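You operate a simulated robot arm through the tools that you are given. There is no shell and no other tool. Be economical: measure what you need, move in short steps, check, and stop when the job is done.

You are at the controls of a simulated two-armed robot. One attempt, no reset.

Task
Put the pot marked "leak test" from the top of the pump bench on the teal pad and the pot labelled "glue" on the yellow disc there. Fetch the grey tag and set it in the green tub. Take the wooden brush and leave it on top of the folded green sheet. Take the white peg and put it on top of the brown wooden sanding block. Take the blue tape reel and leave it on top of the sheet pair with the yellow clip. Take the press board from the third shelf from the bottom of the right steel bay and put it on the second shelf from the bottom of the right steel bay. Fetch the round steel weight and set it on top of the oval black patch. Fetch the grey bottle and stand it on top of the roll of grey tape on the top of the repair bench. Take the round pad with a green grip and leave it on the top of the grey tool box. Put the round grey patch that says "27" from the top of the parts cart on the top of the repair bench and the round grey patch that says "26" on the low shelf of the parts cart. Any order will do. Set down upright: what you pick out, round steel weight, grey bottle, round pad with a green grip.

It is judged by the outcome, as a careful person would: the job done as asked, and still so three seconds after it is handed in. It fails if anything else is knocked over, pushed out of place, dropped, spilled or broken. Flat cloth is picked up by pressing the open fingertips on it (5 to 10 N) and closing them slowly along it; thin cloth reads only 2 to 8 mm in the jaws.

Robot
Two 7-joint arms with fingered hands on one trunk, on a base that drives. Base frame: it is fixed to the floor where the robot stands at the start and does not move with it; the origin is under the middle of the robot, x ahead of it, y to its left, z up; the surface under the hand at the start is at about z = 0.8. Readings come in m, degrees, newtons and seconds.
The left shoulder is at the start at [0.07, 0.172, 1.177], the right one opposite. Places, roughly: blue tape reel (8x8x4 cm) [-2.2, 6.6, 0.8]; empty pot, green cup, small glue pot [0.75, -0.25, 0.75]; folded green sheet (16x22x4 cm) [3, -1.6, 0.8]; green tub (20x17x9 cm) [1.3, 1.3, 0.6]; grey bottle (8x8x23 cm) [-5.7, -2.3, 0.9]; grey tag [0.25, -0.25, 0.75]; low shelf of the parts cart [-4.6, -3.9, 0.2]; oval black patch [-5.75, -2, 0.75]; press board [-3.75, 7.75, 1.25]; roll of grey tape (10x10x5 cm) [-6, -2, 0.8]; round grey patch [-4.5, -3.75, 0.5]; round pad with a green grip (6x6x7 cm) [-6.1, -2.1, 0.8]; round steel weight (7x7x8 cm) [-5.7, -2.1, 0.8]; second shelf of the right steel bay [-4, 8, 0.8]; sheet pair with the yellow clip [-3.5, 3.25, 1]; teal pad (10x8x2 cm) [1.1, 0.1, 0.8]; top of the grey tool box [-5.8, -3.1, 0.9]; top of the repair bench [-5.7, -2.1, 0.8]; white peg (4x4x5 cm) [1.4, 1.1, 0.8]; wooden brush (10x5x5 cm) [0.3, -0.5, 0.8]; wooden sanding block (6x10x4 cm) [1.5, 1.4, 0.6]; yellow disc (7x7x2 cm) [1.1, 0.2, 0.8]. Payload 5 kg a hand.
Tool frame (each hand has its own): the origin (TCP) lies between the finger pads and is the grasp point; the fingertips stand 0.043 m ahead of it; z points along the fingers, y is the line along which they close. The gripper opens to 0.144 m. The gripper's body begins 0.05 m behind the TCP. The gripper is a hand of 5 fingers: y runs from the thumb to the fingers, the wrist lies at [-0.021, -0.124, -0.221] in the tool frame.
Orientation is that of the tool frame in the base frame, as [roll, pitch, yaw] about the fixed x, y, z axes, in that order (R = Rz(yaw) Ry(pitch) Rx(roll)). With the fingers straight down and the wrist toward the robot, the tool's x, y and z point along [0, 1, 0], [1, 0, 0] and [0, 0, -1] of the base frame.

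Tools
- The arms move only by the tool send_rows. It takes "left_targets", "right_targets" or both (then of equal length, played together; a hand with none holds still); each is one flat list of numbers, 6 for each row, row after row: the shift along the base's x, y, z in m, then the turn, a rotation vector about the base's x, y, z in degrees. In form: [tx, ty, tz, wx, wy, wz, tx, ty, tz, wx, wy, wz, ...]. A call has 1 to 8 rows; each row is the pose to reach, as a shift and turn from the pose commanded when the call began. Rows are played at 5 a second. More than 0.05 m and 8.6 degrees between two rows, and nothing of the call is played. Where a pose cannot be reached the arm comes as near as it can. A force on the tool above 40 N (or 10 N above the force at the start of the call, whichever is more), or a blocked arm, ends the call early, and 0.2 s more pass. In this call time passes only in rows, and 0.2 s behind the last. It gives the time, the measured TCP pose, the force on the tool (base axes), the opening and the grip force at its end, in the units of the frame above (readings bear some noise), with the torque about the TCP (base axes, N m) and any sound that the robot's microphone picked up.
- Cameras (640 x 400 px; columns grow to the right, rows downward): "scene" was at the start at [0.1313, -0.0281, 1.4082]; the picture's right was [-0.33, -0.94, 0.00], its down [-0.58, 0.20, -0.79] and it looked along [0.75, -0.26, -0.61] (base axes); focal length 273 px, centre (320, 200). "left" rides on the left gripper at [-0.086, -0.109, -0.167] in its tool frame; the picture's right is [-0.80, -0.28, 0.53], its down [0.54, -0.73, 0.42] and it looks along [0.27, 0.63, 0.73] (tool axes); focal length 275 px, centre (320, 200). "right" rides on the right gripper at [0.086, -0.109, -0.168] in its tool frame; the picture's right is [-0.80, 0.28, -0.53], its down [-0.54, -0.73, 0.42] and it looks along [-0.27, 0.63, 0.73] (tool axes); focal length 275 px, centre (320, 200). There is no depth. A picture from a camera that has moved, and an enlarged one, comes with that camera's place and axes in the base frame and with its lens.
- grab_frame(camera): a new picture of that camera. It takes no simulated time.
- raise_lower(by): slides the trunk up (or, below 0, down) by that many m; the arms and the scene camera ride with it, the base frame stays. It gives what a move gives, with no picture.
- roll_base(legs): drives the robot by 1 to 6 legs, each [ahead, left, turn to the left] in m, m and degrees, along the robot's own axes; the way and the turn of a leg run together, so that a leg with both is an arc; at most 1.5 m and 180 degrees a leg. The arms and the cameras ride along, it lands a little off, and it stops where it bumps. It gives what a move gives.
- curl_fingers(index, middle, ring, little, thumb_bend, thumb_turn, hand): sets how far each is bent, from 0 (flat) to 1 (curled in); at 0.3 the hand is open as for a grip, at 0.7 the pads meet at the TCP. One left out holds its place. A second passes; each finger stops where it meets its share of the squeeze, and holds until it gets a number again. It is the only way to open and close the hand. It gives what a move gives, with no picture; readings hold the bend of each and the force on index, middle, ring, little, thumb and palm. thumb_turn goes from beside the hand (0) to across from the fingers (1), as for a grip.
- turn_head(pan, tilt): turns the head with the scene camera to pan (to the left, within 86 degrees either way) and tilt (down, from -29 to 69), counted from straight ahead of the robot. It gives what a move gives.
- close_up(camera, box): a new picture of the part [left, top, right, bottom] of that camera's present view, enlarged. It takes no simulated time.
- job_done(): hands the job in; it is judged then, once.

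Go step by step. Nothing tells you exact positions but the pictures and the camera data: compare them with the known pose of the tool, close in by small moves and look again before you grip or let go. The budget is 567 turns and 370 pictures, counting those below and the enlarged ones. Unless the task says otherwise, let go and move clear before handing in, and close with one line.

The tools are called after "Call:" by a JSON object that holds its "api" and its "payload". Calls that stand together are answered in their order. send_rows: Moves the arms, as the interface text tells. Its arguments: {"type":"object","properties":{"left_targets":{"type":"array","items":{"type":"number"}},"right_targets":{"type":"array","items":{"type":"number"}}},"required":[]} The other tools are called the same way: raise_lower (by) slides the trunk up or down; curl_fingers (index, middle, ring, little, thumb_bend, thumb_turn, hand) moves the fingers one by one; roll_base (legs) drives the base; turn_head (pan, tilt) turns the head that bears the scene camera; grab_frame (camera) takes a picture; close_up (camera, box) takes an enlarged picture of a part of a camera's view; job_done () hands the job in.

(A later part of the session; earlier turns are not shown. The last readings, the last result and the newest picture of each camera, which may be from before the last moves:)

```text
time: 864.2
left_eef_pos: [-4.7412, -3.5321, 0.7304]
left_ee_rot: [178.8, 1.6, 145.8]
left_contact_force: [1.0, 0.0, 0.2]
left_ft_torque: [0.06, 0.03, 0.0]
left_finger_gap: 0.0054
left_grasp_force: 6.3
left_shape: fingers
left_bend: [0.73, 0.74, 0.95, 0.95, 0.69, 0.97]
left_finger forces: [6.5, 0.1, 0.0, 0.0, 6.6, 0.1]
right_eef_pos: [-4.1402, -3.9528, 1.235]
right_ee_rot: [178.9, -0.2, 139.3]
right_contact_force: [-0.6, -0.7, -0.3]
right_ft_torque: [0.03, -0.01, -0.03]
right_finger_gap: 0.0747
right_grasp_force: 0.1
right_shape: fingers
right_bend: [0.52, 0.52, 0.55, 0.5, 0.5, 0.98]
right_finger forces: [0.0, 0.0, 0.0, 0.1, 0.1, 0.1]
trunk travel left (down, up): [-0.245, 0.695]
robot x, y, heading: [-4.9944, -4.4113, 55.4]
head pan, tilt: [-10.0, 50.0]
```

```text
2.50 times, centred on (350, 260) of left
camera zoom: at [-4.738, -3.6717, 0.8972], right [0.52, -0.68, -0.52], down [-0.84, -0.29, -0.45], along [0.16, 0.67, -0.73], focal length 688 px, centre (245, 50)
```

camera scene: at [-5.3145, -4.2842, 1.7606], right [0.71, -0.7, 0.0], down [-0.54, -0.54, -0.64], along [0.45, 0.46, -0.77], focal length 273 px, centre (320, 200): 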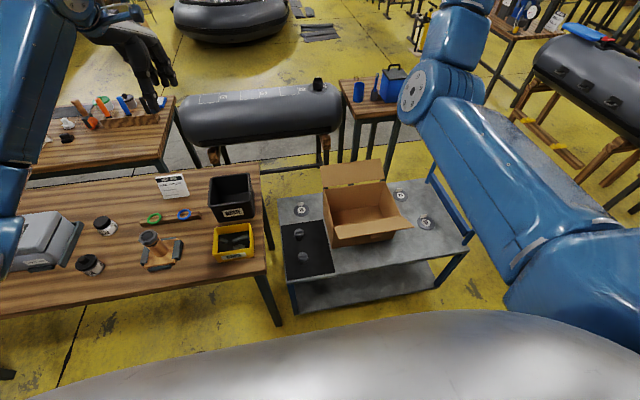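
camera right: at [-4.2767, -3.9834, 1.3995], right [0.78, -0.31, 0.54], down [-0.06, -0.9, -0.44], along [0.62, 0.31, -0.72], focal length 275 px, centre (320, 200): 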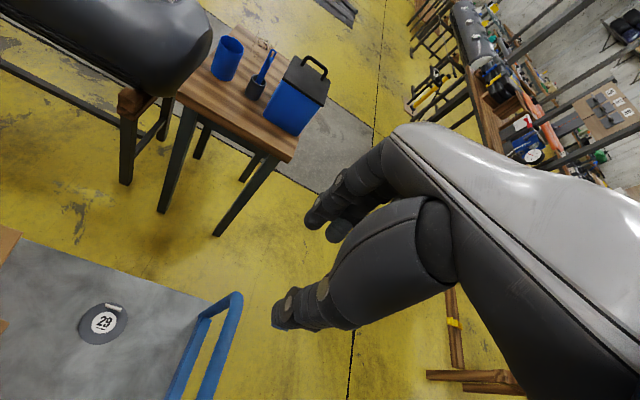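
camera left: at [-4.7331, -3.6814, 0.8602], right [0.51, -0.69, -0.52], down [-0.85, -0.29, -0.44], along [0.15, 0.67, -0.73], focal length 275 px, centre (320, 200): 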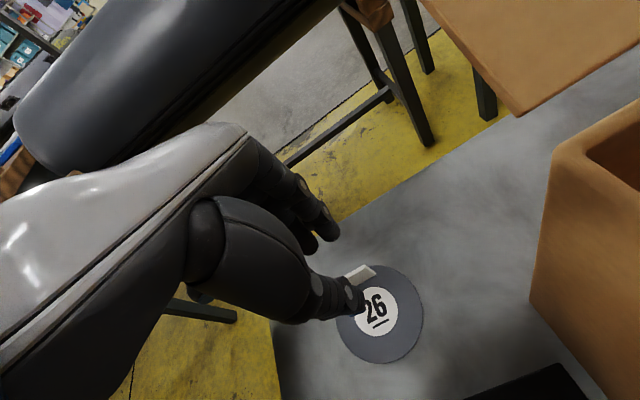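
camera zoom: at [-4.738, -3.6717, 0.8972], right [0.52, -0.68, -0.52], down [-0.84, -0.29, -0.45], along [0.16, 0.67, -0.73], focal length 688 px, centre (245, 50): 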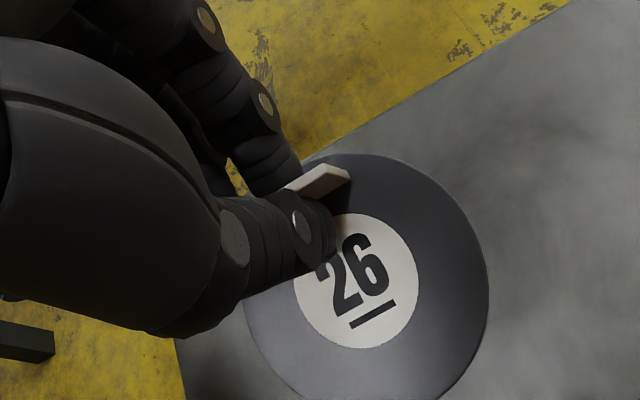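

26 is lifted. Back the base so I can bring the hand in front of the cart and go low.

Call:
{"api": "send_rows", "payload": {"left_targets": [0, 0, 0.04, 0, 0, 0, 0, 0, 0.07, 0, 0, 0]}}

Call:
{"api": "roll_base", "payload": {"legs": [[-0.45, 0, 0]]}}

Call:
{"api": "send_rows", "payload": {"left_targets": [-0.02, -0.03, 0, 0, 0, 0, -0.04, -0.06, 0, 0, 0, 0, -0.02, -0.1, 0, 0, 0, 0, 0.02, -0.13, 0, 0, 0, 0, 0.06, -0.16, 0, 0, 0, 0, 0.09, -0.18, 0, 0, 0, 0]}}

Call:
{"api": "turn_head", "payload": {"pan": 5, "tilt": 55}}

Call:
{"api": "grab_frame", "payload": {"camera": "scene"}}

```text
time: 864.8
left_eef_pos: [-4.7385, -3.5329, 0.7993]
left_ee_rot: [178.8, 1.6, 145.7]
left_contact_force: [-1.1, -0.8, -0.4]
left_ft_torque: [0.02, 0.01, -0.02]
left_finger_gap: 0.0057
left_grasp_force: 6.7
left_shape: fingers
left_bend: [0.73, 0.74, 0.95, 0.95, 0.69, 0.97]
left_finger forces: [6.4, 0.0, 0.0, 0.1, 6.5, 0.0]
right_eef_pos: [-4.1406, -3.9543, 1.235]
right_ee_rot: [178.9, -0.3, 139.3]
right_contact_force: [0.5, -0.2, -0.6]
right_ft_torque: [0.01, -0.01, -0.03]
right_finger_gap: 0.0743
right_grasp_force: 0.0
right_shape: fingers
right_bend: [0.52, 0.52, 0.55, 0.5, 0.5, 0.98]
right_finger forces: [0.1, 0.0, 0.0, 0.0, 0.0, 0.0]
trunk travel left (down, up): [-0.245, 0.695]
robot x, y, heading: [-4.9942, -4.4179, 55.4]
head pan, tilt: [-10.0, 50.0]
```

```text
time: 867.5
left_eef_pos: [-4.9897, -3.8905, 0.7983]
left_ee_rot: [178.9, 1.7, 146.1]
left_contact_force: [-0.7, 0.0, -0.8]
left_ft_torque: [0.0, 0.03, -0.01]
left_finger_gap: 0.0053
left_grasp_force: 6.5
left_shape: fingers
left_bend: [0.73, 0.74, 0.95, 0.95, 0.69, 0.97]
left_finger forces: [6.4, 0.1, 0.0, 0.0, 6.5, 0.1]
right_eef_pos: [-4.3895, -4.3061, 1.2364]
right_ee_rot: [178.9, -0.2, 139.7]
right_contact_force: [-0.7, -0.1, 0.5]
right_ft_torque: [0.01, -0.02, 0.02]
right_finger_gap: 0.0744
right_grasp_force: 0.1
right_shape: fingers
right_bend: [0.52, 0.52, 0.55, 0.5, 0.5, 0.98]
right_finger forces: [0.0, 0.0, 0.0, 0.1, 0.0, 0.0]
trunk travel left (down, up): [-0.245, 0.695]
robot x, y, heading: [-5.2385, -4.775, 56.1]
head pan, tilt: [-10.0, 50.0]
```

```text
time: 868.9
left_eef_pos: [-4.9034, -4.0705, 0.7996]
left_ee_rot: [178.8, 1.6, 146.2]
left_contact_force: [-1.1, 0.1, 0.1]
left_ft_torque: [-0.02, 0.02, -0.02]
left_finger_gap: 0.0055
left_grasp_force: 6.2
left_shape: fingers
left_bend: [0.73, 0.74, 0.95, 0.95, 0.69, 0.97]
left_finger forces: [6.4, 0.0, 0.0, 0.0, 6.4, 0.0]
right_eef_pos: [-4.3877, -4.305, 1.2344]
right_ee_rot: [178.9, -0.3, 139.7]
right_contact_force: [0.2, -0.2, -0.4]
right_ft_torque: [0.02, 0.02, 0.05]
right_finger_gap: 0.0743
right_grasp_force: 0.1
right_shape: fingers
right_bend: [0.52, 0.52, 0.55, 0.5, 0.5, 0.98]
right_finger forces: [0.0, 0.0, 0.1, 0.1, 0.1, 0.0]
trunk travel left (down, up): [-0.245, 0.695]
robot x, y, heading: [-5.2368, -4.7744, 56.2]
head pan, tilt: [-10.0, 50.0]
```

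```text
time: 869.6
left_eef_pos: [-4.9032, -4.0697, 0.7986]
left_ee_rot: [178.7, 1.7, 146.1]
left_contact_force: [0.1, 0.6, -0.4]
left_ft_torque: [0.03, 0.02, 0.03]
left_finger_gap: 0.0054
left_grasp_force: 6.9
left_shape: fingers
left_bend: [0.73, 0.74, 0.95, 0.95, 0.69, 0.97]
left_finger forces: [6.4, 0.0, 0.0, 0.1, 6.5, 0.0]
right_eef_pos: [-4.3885, -4.3048, 1.2359]
right_ee_rot: [178.9, -0.2, 139.7]
right_contact_force: [0.1, 0.2, 0.5]
right_ft_torque: [0.01, 0.0, 0.02]
right_finger_gap: 0.0747
right_grasp_force: 0.0
right_shape: fingers
right_bend: [0.52, 0.52, 0.55, 0.5, 0.5, 0.98]
right_finger forces: [0.0, 0.0, 0.0, 0.0, 0.1, 0.1]
trunk travel left (down, up): [-0.245, 0.695]
robot x, y, heading: [-5.2395, -4.7767, 56.1]
head pan, tilt: [5.0, 55.0]
```

```text
52 pictures are left
camera scene: at [-5.1758, -4.67, 1.3542], right [0.87, -0.49, 0.0], down [-0.4, -0.72, -0.57], along [0.28, 0.5, -0.82], focal length 273 px, centre (320, 200)
```

scene: 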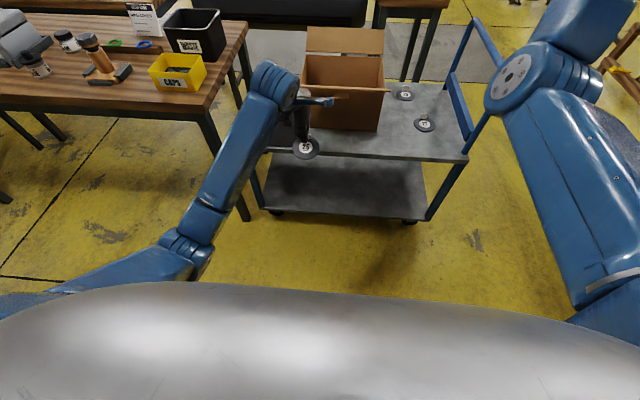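

Low shelf is free in front. Lower the patch in front of the cart, then drive in.

Call:
{"api": "raise_lower", "payload": {"by": -0.24}}

Call:
{"api": "send_rows", "payload": {"left_targets": [0, 0, -0.045, 0, 0, 0, 0, 0, -0.09, 0, 0, 0, 0, 0, -0.135, 0, 0, 0, 0, 0, -0.18, 0, 0, 0, 0, 0, -0.22, 0, 0, 0, 0, 0, -0.25, 0, 0, 0]}}

Call:
{"api": "grab_frame", "payload": {"camera": "left"}}

```text
time: 872.1
left_eef_pos: [-4.9036, -4.07, 0.5596]
left_ee_rot: [178.8, 1.7, 146.1]
left_contact_force: [-0.1, -0.5, -0.8]
left_ft_torque: [0.01, 0.01, 0.01]
left_finger_gap: 0.0055
left_grasp_force: 6.4
left_shape: fingers
left_bend: [0.73, 0.74, 0.95, 0.95, 0.69, 0.97]
left_finger forces: [6.4, 0.0, 0.0, 0.0, 6.5, 0.0]
right_eef_pos: [-4.3891, -4.3062, 0.9945]
right_ee_rot: [179.0, -0.2, 139.7]
right_contact_force: [-0.2, 0.6, -1.0]
right_ft_torque: [-0.01, 0.01, 0.0]
right_finger_gap: 0.0744
right_grasp_force: 0.1
right_shape: fingers
right_bend: [0.52, 0.52, 0.55, 0.5, 0.5, 0.98]
right_finger forces: [0.1, 0.0, 0.0, 0.1, 0.0, 0.0]
trunk travel left (down, up): [-0.005, 0.935]
robot x, y, heading: [-5.2368, -4.7765, 55.9]
head pan, tilt: [5.0, 55.0]
```

```text
time: 873.5
left_eef_pos: [-4.9039, -4.0685, 0.3064]
left_ee_rot: [178.7, 1.6, 146.2]
left_contact_force: [0.3, -0.1, 0.0]
left_ft_torque: [0.01, 0.01, -0.01]
left_finger_gap: 0.0055
left_grasp_force: 6.3
left_shape: fingers
left_bend: [0.73, 0.74, 0.95, 0.95, 0.69, 0.97]
left_finger forces: [6.3, 0.0, 0.0, 0.1, 6.3, 0.0]
right_eef_pos: [-4.3888, -4.3057, 0.9951]
right_ee_rot: [178.8, -0.2, 139.6]
right_contact_force: [-0.1, -0.2, 0.1]
right_ft_torque: [0.01, -0.04, 0.01]
right_finger_gap: 0.0745
right_grasp_force: 0.0
right_shape: fingers
right_bend: [0.52, 0.52, 0.55, 0.5, 0.5, 0.98]
right_finger forces: [0.1, 0.0, 0.0, 0.0, 0.0, 0.0]
trunk travel left (down, up): [-0.005, 0.935]
robot x, y, heading: [-5.2402, -4.7773, 55.8]
head pan, tilt: [5.0, 55.0]
```

```text
51 pictures are left
camera left: at [-4.8984, -4.2081, 0.4742], right [0.52, -0.68, -0.52], down [-0.84, -0.3, -0.45], along [0.15, 0.67, -0.72], focal length 275 px, centre (320, 200)
```

left: 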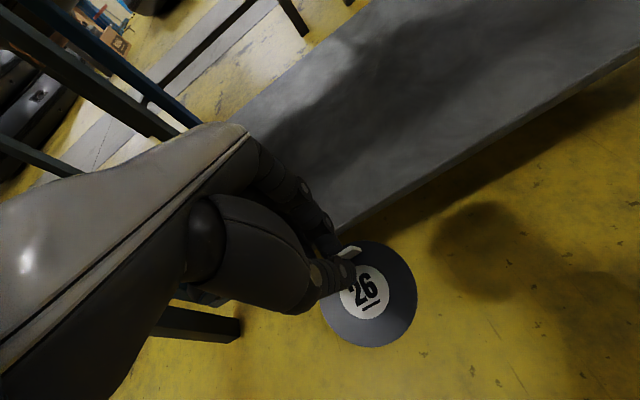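

Call:
{"api": "roll_base", "payload": {"legs": [[0.22, 0, 0]]}}

Call:
{"api": "grab_frame", "payload": {"camera": "left"}}

```text
time: 875.2
left_eef_pos: [-4.7829, -3.8873, 0.3064]
left_ee_rot: [178.8, 1.6, 146.3]
left_contact_force: [-0.5, -0.6, -1.9]
left_ft_torque: [0.01, -0.02, 0.0]
left_finger_gap: 0.0053
left_grasp_force: 6.2
left_shape: fingers
left_bend: [0.73, 0.74, 0.95, 0.95, 0.69, 0.97]
left_finger forces: [6.2, 0.0, 0.0, 0.0, 6.3, 0.0]
right_eef_pos: [-4.2674, -4.1219, 0.9946]
right_ee_rot: [179.0, -0.2, 139.9]
right_contact_force: [0.8, 0.4, 0.0]
right_ft_torque: [-0.03, 0.03, -0.02]
right_finger_gap: 0.0746
right_grasp_force: 0.1
right_shape: fingers
right_bend: [0.52, 0.52, 0.55, 0.5, 0.5, 0.98]
right_finger forces: [0.1, 0.0, 0.1, 0.1, 0.1, 0.0]
trunk travel left (down, up): [-0.005, 0.935]
robot x, y, heading: [-5.1163, -4.593, 55.9]
head pan, tilt: [5.0, 55.0]
```

```text
50 pictures are left
camera left: at [-4.7776, -4.0262, 0.4736], right [0.52, -0.68, -0.52], down [-0.84, -0.3, -0.45], along [0.15, 0.67, -0.73], focal length 275 px, centre (320, 200)
```

left: 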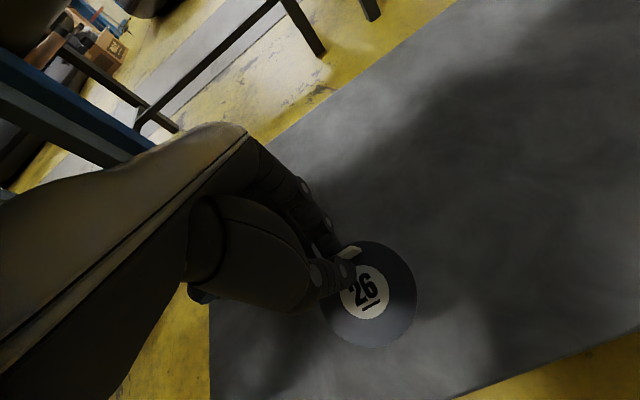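

Over the shelf. Lower to contact and release.

Call:
{"api": "send_rows", "payload": {"left_targets": [0, 0, -0.02, 0, 0, 0, 0, 0, -0.035, 0, 0, 0, 0, 0, -0.042, 0, 0, 0, 0, 0, -0.048, 0, 0, 0, 0, 0, -0.054, 0, 0, 0, 0, 0, -0.06, 0, 0, 0]}}

Call:
{"api": "curl_fingers", "payload": {"hand": "left", "index": 0.66, "middle": 0.66, "thumb_bend": 0.62}}

Call:
{"api": "grab_frame", "payload": {"camera": "left"}}

```text
time: 876.6
left_eef_pos: [-4.7829, -3.8877, 0.2468]
left_ee_rot: [178.8, 1.7, 146.2]
left_contact_force: [0.7, 0.9, -0.2]
left_ft_torque: [0.04, -0.02, -0.01]
left_finger_gap: 0.0052
left_grasp_force: 6.3
left_shape: fingers
left_bend: [0.73, 0.74, 0.95, 0.95, 0.69, 0.97]
left_finger forces: [6.2, 0.1, 0.0, 0.1, 6.4, 0.1]
right_eef_pos: [-4.2676, -4.1235, 0.9942]
right_ee_rot: [179.0, -0.1, 139.9]
right_contact_force: [-0.8, 0.4, 1.7]
right_ft_torque: [0.04, 0.03, -0.01]
right_finger_gap: 0.0746
right_grasp_force: 0.0
right_shape: fingers
right_bend: [0.52, 0.52, 0.55, 0.5, 0.5, 0.98]
right_finger forces: [0.0, 0.1, 0.0, 0.1, 0.0, 0.1]
trunk travel left (down, up): [-0.005, 0.935]
robot x, y, heading: [-5.1176, -4.5961, 56.1]
head pan, tilt: [5.0, 55.0]
```

```text
time: 877.6
left_eef_pos: [-4.7828, -3.8877, 0.2466]
left_ee_rot: [178.8, 1.6, 146.3]
left_contact_force: [-0.8, 0.9, 0.4]
left_ft_torque: [-0.03, 0.0, 0.04]
left_finger_gap: 0.0281
left_grasp_force: 0.1
left_shape: fingers
left_bend: [0.66, 0.66, 0.95, 0.95, 0.62, 0.97]
left_finger forces: [0.0, 0.1, 0.1, 0.0, 0.0, 0.0]
right_eef_pos: [-4.268, -4.1237, 0.9951]
right_ee_rot: [178.8, -0.2, 139.9]
right_contact_force: [-0.8, -1.2, -0.3]
right_ft_torque: [0.05, -0.03, -0.04]
right_finger_gap: 0.0745
right_grasp_force: 0.0
right_shape: fingers
right_bend: [0.52, 0.52, 0.55, 0.5, 0.5, 0.98]
right_finger forces: [0.1, 0.1, 0.0, 0.0, 0.0, 0.1]
trunk travel left (down, up): [-0.005, 0.935]
robot x, y, heading: [-5.1146, -4.5948, 56.4]
head pan, tilt: [5.0, 55.0]
```

```text
49 pictures are left
camera left: at [-4.7774, -4.0262, 0.414], right [0.52, -0.68, -0.52], down [-0.84, -0.3, -0.45], along [0.15, 0.67, -0.73], focal length 275 px, centre (320, 200)
```

left: 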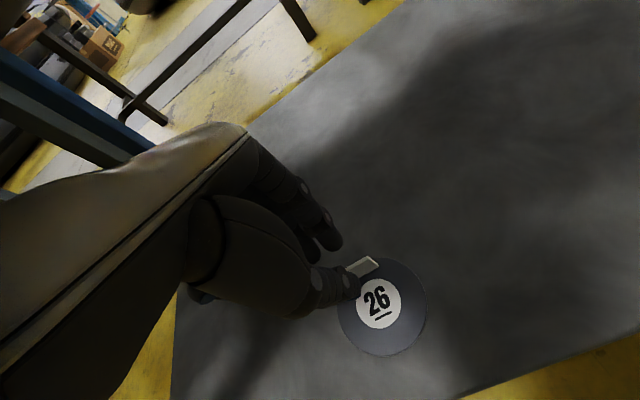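

26 lies flat on the low shelf. Raise 5 cm to clear the tab and back out.

Call:
{"api": "send_rows", "payload": {"left_targets": [0, 0, 0.02, 0, 0, 0, 0, 0, 0.04, 0, 0, 0, 0, 0, 0.055, 0, 0, 0]}}

Call:
{"api": "roll_base", "payload": {"legs": [[-0.28, 0, 0]]}}

Call:
{"api": "send_rows", "payload": {"left_targets": [0, 0, 0.045, 0, 0, 0, 0, 0, 0.09, 0, 0, 0, 0, 0, 0.135, 0, 0, 0, 0, 0, 0.18, 0, 0, 0, 0, 0, 0.225, 0, 0, 0, 0, 0, 0.27, 0, 0, 0]}}

Call:
{"api": "raise_lower", "payload": {"by": 0.35}}

Call:
{"api": "grab_frame", "payload": {"camera": "scene"}}

```text
time: 878.4
left_eef_pos: [-4.7827, -3.887, 0.3005]
left_ee_rot: [178.8, 1.6, 146.4]
left_contact_force: [-0.3, -0.5, -1.0]
left_ft_torque: [0.0, -0.01, 0.02]
left_finger_gap: 0.0283
left_grasp_force: 0.0
left_shape: fingers
left_bend: [0.66, 0.66, 0.95, 0.95, 0.62, 0.97]
left_finger forces: [0.0, 0.0, 0.0, 0.0, 0.0, 0.0]
right_eef_pos: [-4.2681, -4.1219, 0.9944]
right_ee_rot: [178.9, -0.2, 139.9]
right_contact_force: [0.0, -0.3, 0.8]
right_ft_torque: [0.01, -0.01, 0.0]
right_finger_gap: 0.0747
right_grasp_force: 0.0
right_shape: fingers
right_bend: [0.52, 0.52, 0.55, 0.5, 0.5, 0.98]
right_finger forces: [0.0, 0.1, 0.0, 0.1, 0.0, 0.0]
trunk travel left (down, up): [-0.005, 0.935]
robot x, y, heading: [-5.116, -4.5948, 56.2]
head pan, tilt: [5.0, 55.0]
```

```text
time: 880.4
left_eef_pos: [-4.9406, -4.121, 0.301]
left_ee_rot: [178.8, 1.7, 146.1]
left_contact_force: [-0.2, 0.0, 0.1]
left_ft_torque: [0.0, 0.03, 0.0]
left_finger_gap: 0.0281
left_grasp_force: 0.0
left_shape: fingers
left_bend: [0.66, 0.66, 0.95, 0.95, 0.62, 0.97]
left_finger forces: [0.0, 0.0, 0.0, 0.0, 0.0, 0.0]
right_eef_pos: [-4.4257, -4.358, 0.9964]
right_ee_rot: [178.9, -0.1, 139.9]
right_contact_force: [-0.2, -0.7, 0.3]
right_ft_torque: [0.01, -0.06, 0.01]
right_finger_gap: 0.0744
right_grasp_force: 0.1
right_shape: fingers
right_bend: [0.52, 0.52, 0.55, 0.5, 0.5, 0.98]
right_finger forces: [0.0, 0.0, 0.0, 0.0, 0.0, 0.1]
trunk travel left (down, up): [-0.005, 0.935]
robot x, y, heading: [-5.2751, -4.8281, 56.1]
head pan, tilt: [5.0, 55.0]
```

```text
time: 881.8
left_eef_pos: [-4.9421, -4.1196, 0.5707]
left_ee_rot: [178.9, 1.5, 146.2]
left_contact_force: [-0.1, -0.1, -0.5]
left_ft_torque: [-0.02, -0.04, -0.01]
left_finger_gap: 0.0281
left_grasp_force: 0.1
left_shape: fingers
left_bend: [0.66, 0.66, 0.95, 0.95, 0.62, 0.97]
left_finger forces: [0.0, 0.1, 0.0, 0.0, 0.0, 0.0]
right_eef_pos: [-4.4241, -4.3588, 0.996]
right_ee_rot: [178.9, -0.1, 139.9]
right_contact_force: [-0.5, -0.4, -0.2]
right_ft_torque: [0.0, -0.03, -0.01]
right_finger_gap: 0.0746
right_grasp_force: 0.0
right_shape: fingers
right_bend: [0.52, 0.52, 0.55, 0.5, 0.5, 0.98]
right_finger forces: [0.1, 0.0, 0.0, 0.1, 0.1, 0.0]
trunk travel left (down, up): [-0.005, 0.935]
robot x, y, heading: [-5.2751, -4.8301, 56.0]
head pan, tilt: [5.0, 55.0]
```

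```text
time: 885.2
left_eef_pos: [-4.9416, -4.1187, 0.9219]
left_ee_rot: [178.8, 1.5, 146.2]
left_contact_force: [0.0, -0.1, 0.0]
left_ft_torque: [0.01, 0.01, -0.02]
left_finger_gap: 0.0282
left_grasp_force: 0.0
left_shape: fingers
left_bend: [0.66, 0.66, 0.95, 0.95, 0.62, 0.97]
left_finger forces: [0.0, 0.0, 0.0, 0.0, 0.0, 0.0]
right_eef_pos: [-4.4235, -4.3575, 1.3452]
right_ee_rot: [178.9, -0.1, 139.9]
right_contact_force: [0.1, 0.6, -0.5]
right_ft_torque: [-0.02, -0.02, -0.01]
right_finger_gap: 0.0745
right_grasp_force: 0.0
right_shape: fingers
right_bend: [0.52, 0.52, 0.55, 0.5, 0.5, 0.98]
right_finger forces: [0.0, 0.0, 0.0, 0.0, 0.0, 0.1]
trunk travel left (down, up): [-0.355, 0.585]
robot x, y, heading: [-5.2768, -4.8303, 55.8]
head pan, tilt: [5.0, 55.0]
```

```text
48 pictures are left
camera scene: at [-5.2113, -4.7228, 1.4641], right [0.87, -0.48, 0.0], down [-0.4, -0.72, -0.57], along [0.28, 0.5, -0.82], focal length 273 px, centre (320, 200)
```

scene: 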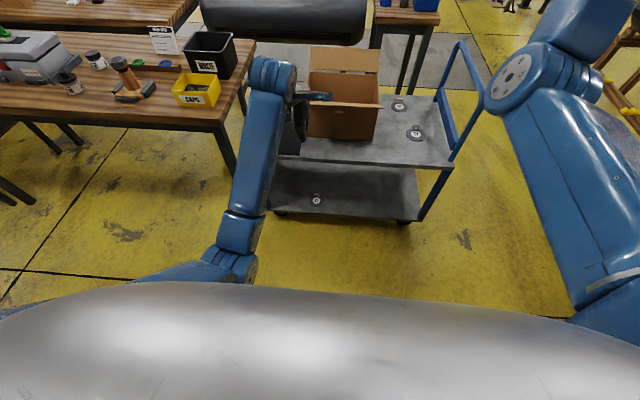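

26 is on the low shelf. Now 27 with the right hand: move forward 0.4 and position above its tab.

Call:
{"api": "roll_base", "payload": {"legs": [[0.4, 0, 0]]}}

Call:
{"api": "curl_fingers", "payload": {"hand": "right", "index": 0.6, "middle": 0.6, "ring": 0.95, "little": 0.95, "thumb_bend": 0.57}}

Call:
{"api": "send_rows", "payload": {"right_targets": [-0.035, -0.007, 0, 0, 0, 0, -0.07, -0.014, 0, 0, 0, 0, -0.105, -0.02, 0, 0, 0, 0, -0.125, -0.025, -0.03, 0, 0, 0, -0.125, -0.025, -0.075, 0, 0, 0, -0.125, -0.025, -0.12, 0, 0, 0, -0.125, -0.025, -0.165, 0, 0, 0, -0.125, -0.025, -0.21, 0, 0, 0]}}

Call:
{"api": "grab_frame", "payload": {"camera": "right"}}

```text
time: 887.7
left_eef_pos: [-4.7299, -3.7873, 0.9223]
left_ee_rot: [178.8, 1.7, 146.7]
left_contact_force: [-0.6, 0.2, -0.7]
left_ft_torque: [0.03, 0.0, 0.03]
left_finger_gap: 0.0281
left_grasp_force: 0.1
left_shape: fingers
left_bend: [0.66, 0.66, 0.95, 0.95, 0.62, 0.97]
left_finger forces: [0.0, 0.0, 0.0, 0.1, 0.1, 0.0]
right_eef_pos: [-4.2119, -4.021, 1.3462]
right_ee_rot: [178.8, -0.3, 140.5]
right_contact_force: [-0.2, -0.6, 0.8]
right_ft_torque: [0.0, -0.01, -0.01]
right_finger_gap: 0.0742
right_grasp_force: 0.1
right_shape: fingers
right_bend: [0.52, 0.52, 0.55, 0.5, 0.5, 0.98]
right_finger forces: [0.1, 0.0, 0.1, 0.0, 0.1, 0.0]
trunk travel left (down, up): [-0.355, 0.585]
robot x, y, heading: [-5.0519, -4.502, 56.3]
head pan, tilt: [5.0, 55.0]
```

```text
time: 888.7
left_eef_pos: [-4.7302, -3.7876, 0.9216]
left_ee_rot: [178.8, 1.6, 146.8]
left_contact_force: [-0.2, 0.7, -0.1]
left_ft_torque: [-0.05, 0.0, 0.04]
left_finger_gap: 0.028
left_grasp_force: 0.2
left_shape: fingers
left_bend: [0.66, 0.66, 0.95, 0.95, 0.62, 0.97]
left_finger forces: [0.0, 0.1, 0.1, 0.1, 0.1, 0.0]
right_eef_pos: [-4.2108, -4.0215, 1.3463]
right_ee_rot: [178.8, -0.2, 140.4]
right_contact_force: [-0.5, -0.2, -0.8]
right_ft_torque: [-0.01, 0.0, 0.0]
right_finger_gap: 0.0503
right_grasp_force: 0.0
right_shape: fingers
right_bend: [0.6, 0.6, 0.95, 0.95, 0.56, 0.98]
right_finger forces: [0.1, 0.1, 0.0, 0.0, 0.1, 0.1]
trunk travel left (down, up): [-0.355, 0.585]
robot x, y, heading: [-5.0578, -4.5017, 56.7]
head pan, tilt: [5.0, 55.0]
```

```text
time: 890.5
left_eef_pos: [-4.7285, -3.7862, 0.9205]
left_ee_rot: [178.8, 1.6, 146.8]
left_contact_force: [-0.4, -0.2, -0.7]
left_ft_torque: [-0.01, 0.04, 0.01]
left_finger_gap: 0.0281
left_grasp_force: 0.2
left_shape: fingers
left_bend: [0.66, 0.66, 0.95, 0.95, 0.62, 0.97]
left_finger forces: [0.0, 0.0, 0.0, 0.0, 0.0, 0.0]
right_eef_pos: [-4.3339, -4.0446, 1.1368]
right_ee_rot: [178.9, -0.1, 140.2]
right_contact_force: [0.6, 0.0, -0.3]
right_ft_torque: [-0.03, 0.02, 0.02]
right_finger_gap: 0.0502
right_grasp_force: 0.0
right_shape: fingers
right_bend: [0.6, 0.6, 0.95, 0.95, 0.56, 0.98]
right_finger forces: [0.0, 0.0, 0.0, 0.1, 0.0, 0.0]
trunk travel left (down, up): [-0.355, 0.585]
robot x, y, heading: [-5.0553, -4.4973, 56.6]
head pan, tilt: [5.0, 55.0]
```

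```text
47 pictures are left
camera right: at [-4.4712, -4.075, 1.3007], right [0.79, -0.3, 0.54], down [-0.04, -0.9, -0.44], along [0.61, 0.32, -0.72], focal length 275 px, centre (320, 200)
```

right: 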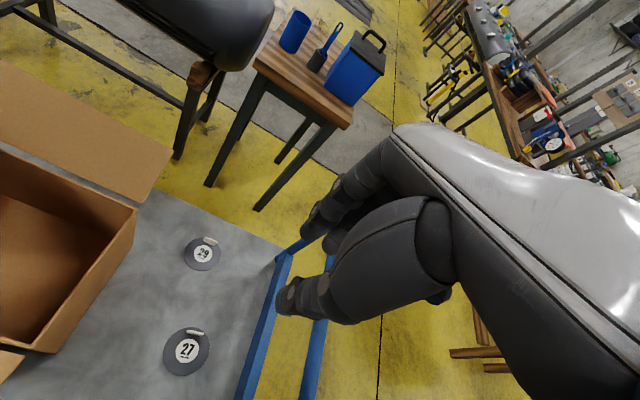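

Call:
{"api": "send_rows", "payload": {"right_targets": [0.006, -0.023, -0.04, 0, 0, 0, 0.006, -0.023, -0.089, 0, 0, 0, 0.006, -0.023, -0.138, 0, 0, 0, 0.006, -0.023, -0.187, 0, 0, 0, 0.006, -0.023, -0.236, 0, 0, 0, 0.006, -0.023, -0.285, 0, 0, 0, 0.006, -0.023, -0.334, 0, 0, 0, 0.006, -0.023, -0.383, 0, 0, 0]}}

Call:
{"api": "send_rows", "payload": {"right_targets": [0, 0, -0.03, 0, 0, 0, 0, 0, -0.06, 0, 0, 0]}}

Call:
{"api": "grab_frame", "payload": {"camera": "right"}}

```text
time: 892.3
left_eef_pos: [-4.7312, -3.7872, 0.9225]
left_ee_rot: [178.8, 1.5, 146.8]
left_contact_force: [-0.2, -0.6, 0.7]
left_ft_torque: [0.03, 0.03, 0.02]
left_finger_gap: 0.0284
left_grasp_force: 0.1
left_shape: fingers
left_bend: [0.66, 0.66, 0.95, 0.95, 0.62, 0.97]
left_finger forces: [0.0, 0.0, 0.0, 0.0, 0.1, 0.1]
right_eef_pos: [-4.331, -4.0721, 0.7548]
right_ee_rot: [178.7, -0.3, 140.4]
right_contact_force: [0.3, 0.0, 0.8]
right_ft_torque: [-0.01, 0.0, -0.01]
right_finger_gap: 0.05
right_grasp_force: 0.1
right_shape: fingers
right_bend: [0.6, 0.6, 0.95, 0.95, 0.56, 0.98]
right_finger forces: [0.0, 0.0, 0.0, 0.0, 0.1, 0.0]
trunk travel left (down, up): [-0.355, 0.585]
robot x, y, heading: [-5.059, -4.4995, 56.9]
head pan, tilt: [5.0, 55.0]
```

```text
time: 892.9
left_eef_pos: [-4.7291, -3.7878, 0.9216]
left_ee_rot: [178.8, 1.7, 146.8]
left_contact_force: [0.2, -0.4, -0.6]
left_ft_torque: [-0.02, 0.01, 0.0]
left_finger_gap: 0.028
left_grasp_force: 0.1
left_shape: fingers
left_bend: [0.66, 0.66, 0.95, 0.95, 0.62, 0.97]
left_finger forces: [0.1, 0.0, 0.0, 0.0, 0.1, 0.0]
right_eef_pos: [-4.3289, -4.0701, 0.6926]
right_ee_rot: [178.9, -0.3, 140.3]
right_contact_force: [0.2, 1.0, -0.6]
right_ft_torque: [-0.01, 0.04, 0.0]
right_finger_gap: 0.0497
right_grasp_force: 0.1
right_shape: fingers
right_bend: [0.6, 0.6, 0.95, 0.95, 0.56, 0.98]
right_finger forces: [0.1, 0.1, 0.0, 0.0, 0.1, 0.0]
trunk travel left (down, up): [-0.355, 0.585]
robot x, y, heading: [-5.06, -4.4969, 56.4]
head pan, tilt: [5.0, 55.0]
```

```text
46 pictures are left
camera right: at [-4.4659, -4.1013, 0.8564], right [0.79, -0.3, 0.54], down [-0.04, -0.9, -0.44], along [0.61, 0.32, -0.72], focal length 275 px, centre (320, 200)
```

right: 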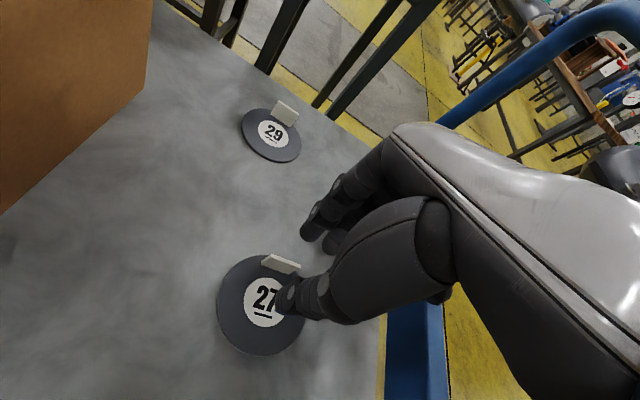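

Call:
{"api": "send_rows", "payload": {"right_targets": [0.002, 0.004, -0.02, 0, 0, 0, 0.002, 0.004, -0.034, 0, 0, 0, 0.002, 0.004, -0.039, 0, 0, 0]}}

Call:
{"api": "curl_fingers", "payload": {"hand": "right", "index": 0.74, "middle": 0.74, "thumb_bend": 0.72}}

Call:
{"api": "close_up", "payload": {"camera": "right", "box": [190, 180, 390, 340]}}

```text
time: 893.7
left_eef_pos: [-4.7296, -3.7882, 0.9214]
left_ee_rot: [178.9, 1.5, 146.8]
left_contact_force: [0.9, -0.3, 0.8]
left_ft_torque: [0.02, 0.0, -0.04]
left_finger_gap: 0.028
left_grasp_force: 0.0
left_shape: fingers
left_bend: [0.66, 0.66, 0.95, 0.95, 0.62, 0.97]
left_finger forces: [0.0, 0.0, 0.0, 0.0, 0.1, 0.0]
right_eef_pos: [-4.3289, -4.0653, 0.6534]
right_ee_rot: [178.8, -0.3, 140.4]
right_contact_force: [0.8, 0.2, 0.0]
right_ft_torque: [0.0, 0.0, 0.01]
right_finger_gap: 0.0501
right_grasp_force: 0.0
right_shape: fingers
right_bend: [0.6, 0.6, 0.95, 0.95, 0.56, 0.98]
right_finger forces: [0.0, 0.0, 0.1, 0.1, 0.0, 0.1]
trunk travel left (down, up): [-0.355, 0.585]
robot x, y, heading: [-5.0532, -4.4965, 56.8]
head pan, tilt: [5.0, 55.0]
```

```text
time: 894.7
left_eef_pos: [-4.7292, -3.7871, 0.9219]
left_ee_rot: [178.8, 1.6, 146.8]
left_contact_force: [0.1, -0.3, -0.2]
left_ft_torque: [0.02, -0.02, -0.03]
left_finger_gap: 0.028
left_grasp_force: 0.1
left_shape: fingers
left_bend: [0.66, 0.66, 0.95, 0.95, 0.62, 0.97]
left_finger forces: [0.0, 0.1, 0.0, 0.1, 0.0, 0.0]
right_eef_pos: [-4.3283, -4.0659, 0.6546]
right_ee_rot: [178.9, -0.2, 140.4]
right_contact_force: [0.2, -1.1, 0.5]
right_ft_torque: [-0.04, 0.03, -0.01]
right_finger_gap: 0.006
right_grasp_force: 7.2
right_shape: fingers
right_bend: [0.73, 0.74, 0.95, 0.95, 0.69, 0.97]
right_finger forces: [6.2, 1.2, 0.0, 0.0, 6.8, 0.0]
trunk travel left (down, up): [-0.355, 0.585]
robot x, y, heading: [-5.0569, -4.4992, 56.2]
head pan, tilt: [5.0, 55.0]
```

```text
2.50 times, centred on (290, 260) of right
camera zoom: at [-4.4646, -4.0971, 0.8173], right [0.79, -0.3, 0.54], down [-0.04, -0.9, -0.44], along [0.61, 0.32, -0.72], focal length 688 px, centre (395, 50)
```

zoom: 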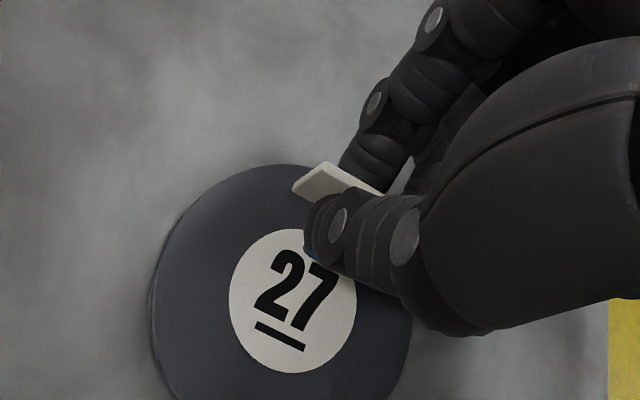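

27's tab is pinched. Lift, back off, and drive out to the front of the repair bench.

Call:
{"api": "send_rows", "payload": {"right_targets": [0, 0, 0.02, 0, 0, 0, 0, 0, 0.06, 0, 0, 0, 0, 0, 0.105, 0, 0, 0, 0, 0, 0.15, 0, 0, 0, 0, 0, 0.195, 0, 0, 0, 0, 0, 0.24, 0, 0, 0, 0, 0, 0.285, 0, 0, 0, 0, 0, 0.33, 0, 0, 0]}}

Call:
{"api": "raise_lower", "payload": {"by": 0.3}}

Call:
{"api": "grab_frame", "payload": {"camera": "right"}}

```text
time: 896.5
left_eef_pos: [-4.73, -3.788, 0.9225]
left_ee_rot: [178.8, 1.7, 146.8]
left_contact_force: [-0.8, 0.1, -0.2]
left_ft_torque: [0.0, 0.0, 0.04]
left_finger_gap: 0.0279
left_grasp_force: 0.1
left_shape: fingers
left_bend: [0.66, 0.66, 0.95, 0.95, 0.62, 0.97]
left_finger forces: [0.0, 0.0, 0.0, 0.0, 0.0, 0.0]
right_eef_pos: [-4.3318, -4.0631, 0.9808]
right_ee_rot: [178.9, -0.1, 140.4]
right_contact_force: [-0.6, 0.8, -0.3]
right_ft_torque: [0.04, -0.03, -0.03]
right_finger_gap: 0.0053
right_grasp_force: 6.6
right_shape: fingers
right_bend: [0.73, 0.74, 0.95, 0.95, 0.69, 0.97]
right_finger forces: [6.4, 0.7, 0.0, 0.0, 6.5, 0.0]
trunk travel left (down, up): [-0.355, 0.585]
robot x, y, heading: [-5.0524, -4.4966, 56.7]
head pan, tilt: [5.0, 55.0]
```

```text
time: 899.5
left_eef_pos: [-4.7299, -3.7869, 1.2209]
left_ee_rot: [178.9, 1.5, 146.8]
left_contact_force: [-0.6, 0.6, -0.2]
left_ft_torque: [0.0, 0.03, 0.01]
left_finger_gap: 0.0279
left_grasp_force: 0.1
left_shape: fingers
left_bend: [0.66, 0.66, 0.95, 0.95, 0.62, 0.97]
left_finger forces: [0.1, 0.1, 0.1, 0.1, 0.0, 0.0]
right_eef_pos: [-4.3307, -4.0617, 1.2818]
right_ee_rot: [178.9, -0.2, 140.5]
right_contact_force: [0.0, -0.5, -0.7]
right_ft_torque: [-0.03, 0.02, 0.0]
right_finger_gap: 0.0055
right_grasp_force: 6.7
right_shape: fingers
right_bend: [0.73, 0.74, 0.95, 0.95, 0.69, 0.97]
right_finger forces: [6.5, 0.7, 0.0, 0.0, 6.5, 0.1]
trunk travel left (down, up): [-0.655, 0.285]
robot x, y, heading: [-5.0567, -4.5015, 56.6]
head pan, tilt: [5.0, 55.0]
```

```text
44 pictures are left
camera right: at [-4.4676, -4.0933, 1.4444], right [0.79, -0.3, 0.54], down [-0.04, -0.9, -0.44], along [0.61, 0.32, -0.72], focal length 275 px, centre (320, 200)
```

right: 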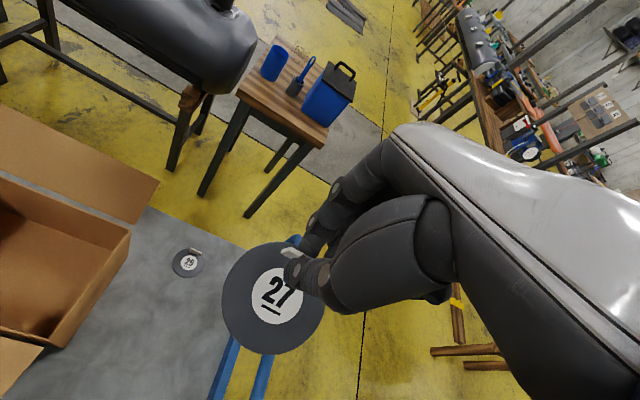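

Call:
{"api": "roll_base", "payload": {"legs": [[-0.15, 0, 0], [0, -1.28, -0.8], [1.4, 0, 0], [1.35, 0, 0]]}}

Call:
{"api": "roll_base", "payload": {"legs": [[0, 0, 180], [0, -1.4, 0], [0, -1.35, 0]]}}

Call:
{"api": "turn_head", "payload": {"pan": 0, "tilt": 45}}

Call:
{"api": "grab_frame", "payload": {"camera": "scene"}}

```text
time: 919.8
left_eef_pos: [-2.3274, -2.293, 1.2217]
left_ee_rot: [178.8, 1.6, 149.3]
left_contact_force: [-0.2, -0.4, 0.9]
left_ft_torque: [-0.01, 0.03, -0.02]
left_finger_gap: 0.028
left_grasp_force: 0.0
left_shape: fingers
left_bend: [0.66, 0.66, 0.95, 0.95, 0.62, 0.97]
left_finger forces: [0.1, 0.0, 0.1, 0.0, 0.0, 0.1]
right_eef_pos: [-1.9174, -2.5505, 1.2808]
right_ee_rot: [178.9, -0.2, 142.7]
right_contact_force: [0.2, 0.4, -0.2]
right_ft_torque: [0.0, -0.01, 0.02]
right_finger_gap: 0.0052
right_grasp_force: 6.5
right_shape: fingers
right_bend: [0.73, 0.74, 0.95, 0.95, 0.69, 0.97]
right_finger forces: [6.5, 0.6, 0.0, 0.1, 6.5, 0.0]
trunk travel left (down, up): [-0.655, 0.285]
robot x, y, heading: [-2.6235, -3.019, 59.3]
head pan, tilt: [5.0, 55.0]
```

```text
time: 940.4
left_eef_pos: [-5.2699, -2.3787, 1.2212]
left_ee_rot: [178.8, 1.7, -30.2]
left_contact_force: [0.2, 0.1, -0.8]
left_ft_torque: [0.0, 0.02, -0.01]
left_finger_gap: 0.028
left_grasp_force: 0.0
left_shape: fingers
left_bend: [0.66, 0.66, 0.95, 0.95, 0.62, 0.97]
left_finger forces: [0.0, 0.0, 0.0, 0.0, 0.1, 0.1]
right_eef_pos: [-5.6822, -2.1266, 1.2809]
right_ee_rot: [178.9, -0.2, -36.6]
right_contact_force: [-0.5, 0.2, -0.3]
right_ft_torque: [0.01, 0.0, -0.02]
right_finger_gap: 0.0036
right_grasp_force: 6.2
right_shape: fingers
right_bend: [0.74, 0.74, 0.95, 0.95, 0.69, 0.97]
right_finger forces: [5.2, 0.3, 0.0, 0.0, 5.4, 0.0]
trunk travel left (down, up): [-0.655, 0.285]
robot x, y, heading: [-4.9845, -1.6501, -120.4]
head pan, tilt: [5.0, 55.0]
```

```text
time: 941.1
left_eef_pos: [-5.2703, -2.3794, 1.2215]
left_ee_rot: [178.7, 1.6, -30.0]
left_contact_force: [-0.1, 0.8, 0.3]
left_ft_torque: [0.0, -0.02, 0.04]
left_finger_gap: 0.028
left_grasp_force: 0.1
left_shape: fingers
left_bend: [0.66, 0.66, 0.95, 0.95, 0.62, 0.97]
left_finger forces: [0.0, 0.0, 0.0, 0.0, 0.1, 0.1]
right_eef_pos: [-5.6826, -2.1255, 1.2801]
right_ee_rot: [178.9, -0.3, -36.5]
right_contact_force: [0.6, -0.3, 0.9]
right_ft_torque: [-0.06, -0.01, -0.04]
right_finger_gap: 0.0037
right_grasp_force: 5.6
right_shape: fingers
right_bend: [0.74, 0.74, 0.95, 0.95, 0.69, 0.97]
right_finger forces: [5.3, 0.3, 0.0, 0.0, 5.5, 0.0]
trunk travel left (down, up): [-0.655, 0.285]
robot x, y, heading: [-4.982, -1.6486, -120.4]
head pan, tilt: [0.0, 45.0]
```

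```text
43 pictures are left
camera scene: at [-5.0512, -1.763, 1.7776], right [-0.86, 0.51, 0.0], down [0.36, 0.61, -0.71], along [-0.36, -0.61, -0.71], focal length 273 px, centre (320, 200)
```

scene: 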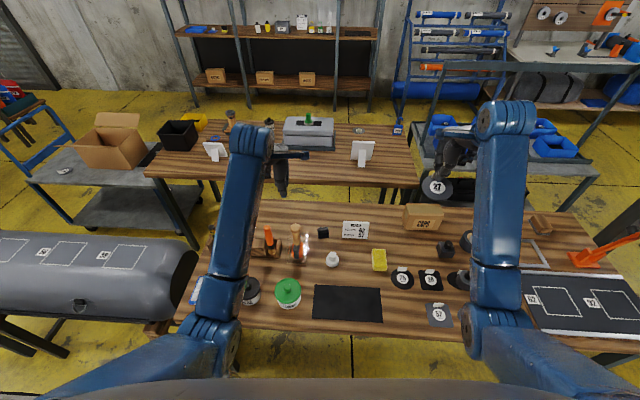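

Place 27 on the free spot at about (-5.532,-1.972). Move over it and lower.

Call:
{"api": "send_rows", "payload": {"right_targets": [0.033, 0.031, 0, 0, 0, 0, 0.066, 0.062, 0, 0, 0, 0, 0.098, 0.094, 0, 0, 0, 0, 0.131, 0.125, 0, 0, 0, 0, 0.131, 0.125, -0.048, 0, 0, 0, 0.131, 0.125, -0.096, 0, 0, 0, 0.131, 0.125, -0.144, 0, 0, 0, 0.131, 0.125, -0.192, 0, 0, 0]}}

Call:
{"api": "send_rows", "payload": {"right_targets": [0, 0, -0.045, 0, 0, 0, 0, 0, -0.09, 0, 0, 0, 0, 0, -0.13, 0, 0, 0]}}

Call:
{"api": "grab_frame", "payload": {"camera": "right"}}

Call:
{"api": "close_up", "payload": {"camera": "scene", "box": [280, 200, 500, 350]}}

```text
time: 942.9
left_eef_pos: [-5.2711, -2.3786, 1.2208]
left_ee_rot: [178.8, 1.6, -30.1]
left_contact_force: [0.2, 1.0, 0.8]
left_ft_torque: [0.01, -0.02, -0.01]
left_finger_gap: 0.0281
left_grasp_force: 0.1
left_shape: fingers
left_bend: [0.66, 0.66, 0.95, 0.95, 0.62, 0.97]
left_finger forces: [0.0, 0.0, 0.0, 0.1, 0.0, 0.1]
right_eef_pos: [-5.5517, -2.002, 1.089]
right_ee_rot: [178.8, -0.2, -36.6]
right_contact_force: [0.9, 0.2, 0.5]
right_ft_torque: [-0.01, 0.04, -0.02]
right_finger_gap: 0.0036
right_grasp_force: 5.4
right_shape: fingers
right_bend: [0.74, 0.74, 0.95, 0.95, 0.69, 0.97]
right_finger forces: [5.4, 0.3, 0.0, 0.0, 5.5, 0.0]
trunk travel left (down, up): [-0.655, 0.285]
robot x, y, heading: [-4.9805, -1.6499, -120.4]
head pan, tilt: [0.0, 45.0]
```

```text
time: 943.7
left_eef_pos: [-5.2719, -2.3803, 1.2205]
left_ee_rot: [178.9, 1.6, -30.2]
left_contact_force: [-0.9, -0.3, 0.2]
left_ft_torque: [0.04, -0.01, 0.0]
left_finger_gap: 0.0279
left_grasp_force: 0.1
left_shape: fingers
left_bend: [0.66, 0.66, 0.95, 0.95, 0.62, 0.97]
left_finger forces: [0.0, 0.0, 0.1, 0.0, 0.0, 0.0]
right_eef_pos: [-5.553, -2.0037, 0.9551]
right_ee_rot: [178.8, -0.1, -36.6]
right_contact_force: [-0.4, -0.2, -0.6]
right_ft_torque: [-0.01, 0.01, 0.0]
right_finger_gap: 0.0037
right_grasp_force: 6.0
right_shape: fingers
right_bend: [0.74, 0.74, 0.95, 0.95, 0.69, 0.97]
right_finger forces: [5.4, 0.3, 0.0, 0.0, 5.5, 0.0]
trunk travel left (down, up): [-0.655, 0.285]
robot x, y, heading: [-4.9824, -1.6472, -120.6]
head pan, tilt: [0.0, 45.0]
```

```text
42 pictures are left
camera right: at [-5.4161, -1.964, 1.1192], right [-0.8, 0.26, 0.54], down [-0.01, 0.9, -0.44], along [-0.59, -0.36, -0.72], focal length 275 px, centre (320, 200)
```

right: 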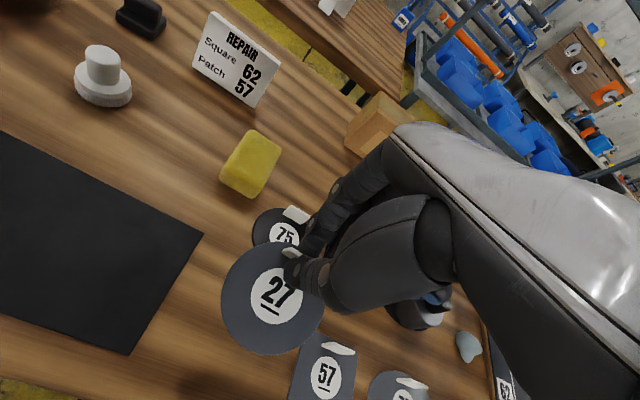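

```text
2.67 times, centred on (390, 275) of scene
camera zoom: at [-5.0515, -1.7638, 1.7776], right [-0.86, 0.51, 0.0], down [0.36, 0.61, -0.71], along [-0.36, -0.61, -0.71], focal length 728 px, centre (133, 0)
```

zoom: 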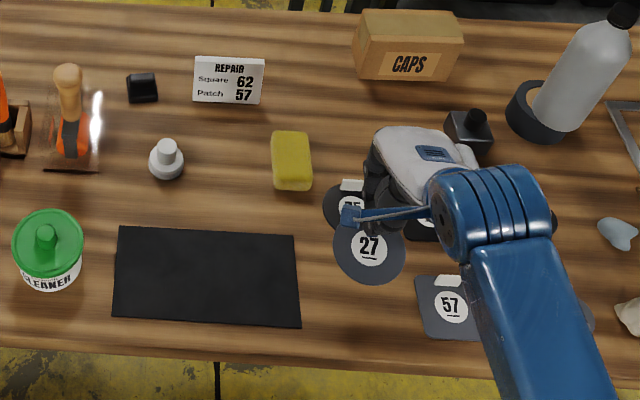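

Landing spot is clear. Lower to contact and release.

Call:
{"api": "send_rows", "payload": {"right_targets": [0, 0, -0.04, 0, 0, 0, 0, 0, -0.08, 0, 0, 0, 0, 0, -0.094, 0, 0, 0, 0, 0, -0.1, 0, 0, 0, 0, 0, -0.106, 0, 0, 0]}}

Call:
{"api": "grab_frame", "payload": {"camera": "right"}}

```text
time: 944.9
left_eef_pos: [-5.2709, -2.3796, 1.2217]
left_ee_rot: [178.7, 1.6, -30.2]
left_contact_force: [0.9, -0.5, 0.7]
left_ft_torque: [-0.02, -0.03, -0.01]
left_finger_gap: 0.0278
left_grasp_force: 0.1
left_shape: fingers
left_bend: [0.66, 0.66, 0.95, 0.95, 0.62, 0.97]
left_finger forces: [0.1, 0.0, 0.0, 0.0, 0.1, 0.0]
right_eef_pos: [-5.5522, -2.0012, 0.8536]
right_ee_rot: [178.9, -0.2, -36.6]
right_contact_force: [0.5, 0.7, -0.1]
right_ft_torque: [0.05, -0.06, -0.01]
right_finger_gap: 0.004
right_grasp_force: 5.9
right_shape: fingers
right_bend: [0.73, 0.74, 0.95, 0.95, 0.69, 0.97]
right_finger forces: [5.6, 0.6, 0.0, 0.1, 6.2, 0.0]
trunk travel left (down, up): [-0.655, 0.285]
robot x, y, heading: [-4.9854, -1.6492, -120.5]
head pan, tilt: [0.0, 45.0]
```

```text
40 pictures are left
camera right: at [-5.4156, -1.9619, 1.0167], right [-0.8, 0.26, 0.54], down [-0.01, 0.9, -0.44], along [-0.59, -0.36, -0.72], focal length 275 px, centre (320, 200)
```

right: 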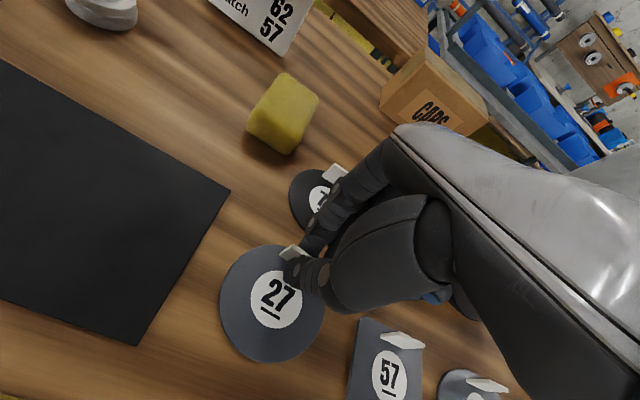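

Call:
{"api": "send_rows", "payload": {"right_targets": [0, 0, -0.004, 0, 0, 0, 0, 0, -0.007, 0, 0, 0]}}

Call:
{"api": "curl_fingers", "payload": {"hand": "right", "index": 0.68, "middle": 0.68, "thumb_bend": 0.6}}

Call:
{"api": "send_rows", "payload": {"right_targets": [0, 0, 0.02, 0, 0, 0, 0, 0, 0.045, 0, 0, 0, 0, 0, 0.09, 0, 0, 0, 0, 0, 0.135, 0, 0, 0, 0, 0, 0.18, 0, 0, 0, 0, 0, 0.225, 0, 0, 0, 0, 0, 0.27, 0, 0, 0]}}

Call:
{"api": "grab_frame", "payload": {"camera": "scene"}}

```text
time: 945.5
left_eef_pos: [-5.269, -2.378, 1.2231]
left_ee_rot: [178.8, 1.7, -30.2]
left_contact_force: [0.3, 0.3, 0.7]
left_ft_torque: [-0.04, -0.01, 0.03]
left_finger_gap: 0.0281
left_grasp_force: 0.0
left_shape: fingers
left_bend: [0.66, 0.66, 0.95, 0.95, 0.62, 0.97]
left_finger forces: [0.1, 0.0, 0.0, 0.0, 0.1, 0.0]
right_eef_pos: [-5.5512, -2.0002, 0.8507]
right_ee_rot: [178.7, -0.2, -36.6]
right_contact_force: [-0.5, 2.6, 14.2]
right_ft_torque: [0.22, -0.38, 0.04]
right_finger_gap: 0.004
right_grasp_force: 14.5
right_shape: fingers
right_bend: [0.73, 0.74, 0.95, 0.95, 0.7, 0.97]
right_finger forces: [6.3, 0.9, 0.0, 0.0, 20.6, 0.0]
trunk travel left (down, up): [-0.655, 0.285]
robot x, y, heading: [-4.9806, -1.6494, -120.4]
head pan, tilt: [0.0, 45.0]
```

```text
time: 946.5
left_eef_pos: [-5.2684, -2.379, 1.2235]
left_ee_rot: [178.7, 1.7, -30.1]
left_contact_force: [-0.4, -0.4, 0.9]
left_ft_torque: [0.02, 0.01, -0.03]
left_finger_gap: 0.0279
left_grasp_force: 0.1
left_shape: fingers
left_bend: [0.66, 0.66, 0.95, 0.95, 0.62, 0.97]
left_finger forces: [0.0, 0.0, 0.0, 0.0, 0.0, 0.1]
right_eef_pos: [-5.5513, -2.0006, 0.8497]
right_ee_rot: [178.6, -0.1, -36.6]
right_contact_force: [-2.6, -2.7, 34.6]
right_ft_torque: [0.14, -0.73, -0.04]
right_finger_gap: 0.0145
right_grasp_force: 18.2
right_shape: fingers
right_bend: [0.68, 0.68, 0.95, 0.95, 0.67, 0.97]
right_finger forces: [0.1, 0.0, 0.0, 0.0, 35.6, 0.0]
trunk travel left (down, up): [-0.655, 0.285]
robot x, y, heading: [-4.9877, -1.6535, -120.3]
head pan, tilt: [0.0, 45.0]
```

```text
time: 948.1
left_eef_pos: [-5.2695, -2.3792, 1.2215]
left_ee_rot: [178.8, 1.6, -30.2]
left_contact_force: [0.6, 0.3, -0.3]
left_ft_torque: [0.0, 0.0, 0.0]
left_finger_gap: 0.0281
left_grasp_force: 0.1
left_shape: fingers
left_bend: [0.66, 0.66, 0.95, 0.95, 0.62, 0.97]
left_finger forces: [0.0, 0.1, 0.0, 0.1, 0.1, 0.0]
right_eef_pos: [-5.5544, -2.004, 1.1197]
right_ee_rot: [178.9, -0.3, -36.6]
right_contact_force: [1.0, 0.7, -0.1]
right_ft_torque: [0.03, 0.01, 0.04]
right_finger_gap: 0.0282
right_grasp_force: 0.0
right_shape: fingers
right_bend: [0.68, 0.68, 0.95, 0.95, 0.6, 0.97]
right_finger forces: [0.0, 0.0, 0.0, 0.0, 0.1, 0.0]
trunk travel left (down, up): [-0.655, 0.285]
robot x, y, heading: [-4.9814, -1.6485, -120.5]
head pan, tilt: [0.0, 45.0]
```

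```text
39 pictures are left
camera scene: at [-5.0513, -1.7635, 1.7775], right [-0.86, 0.51, 0.0], down [0.36, 0.61, -0.71], along [-0.36, -0.61, -0.71], focal length 273 px, centre (320, 200)
```

scene: 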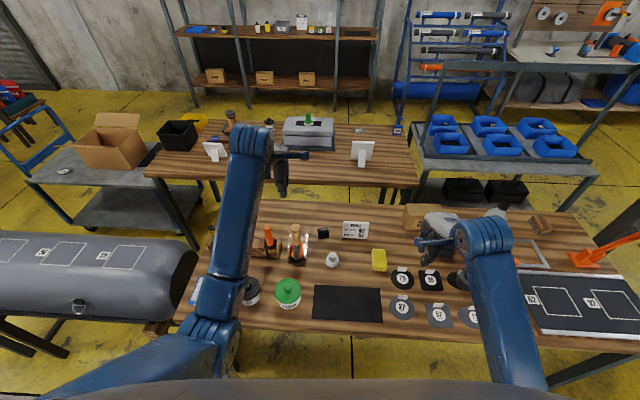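

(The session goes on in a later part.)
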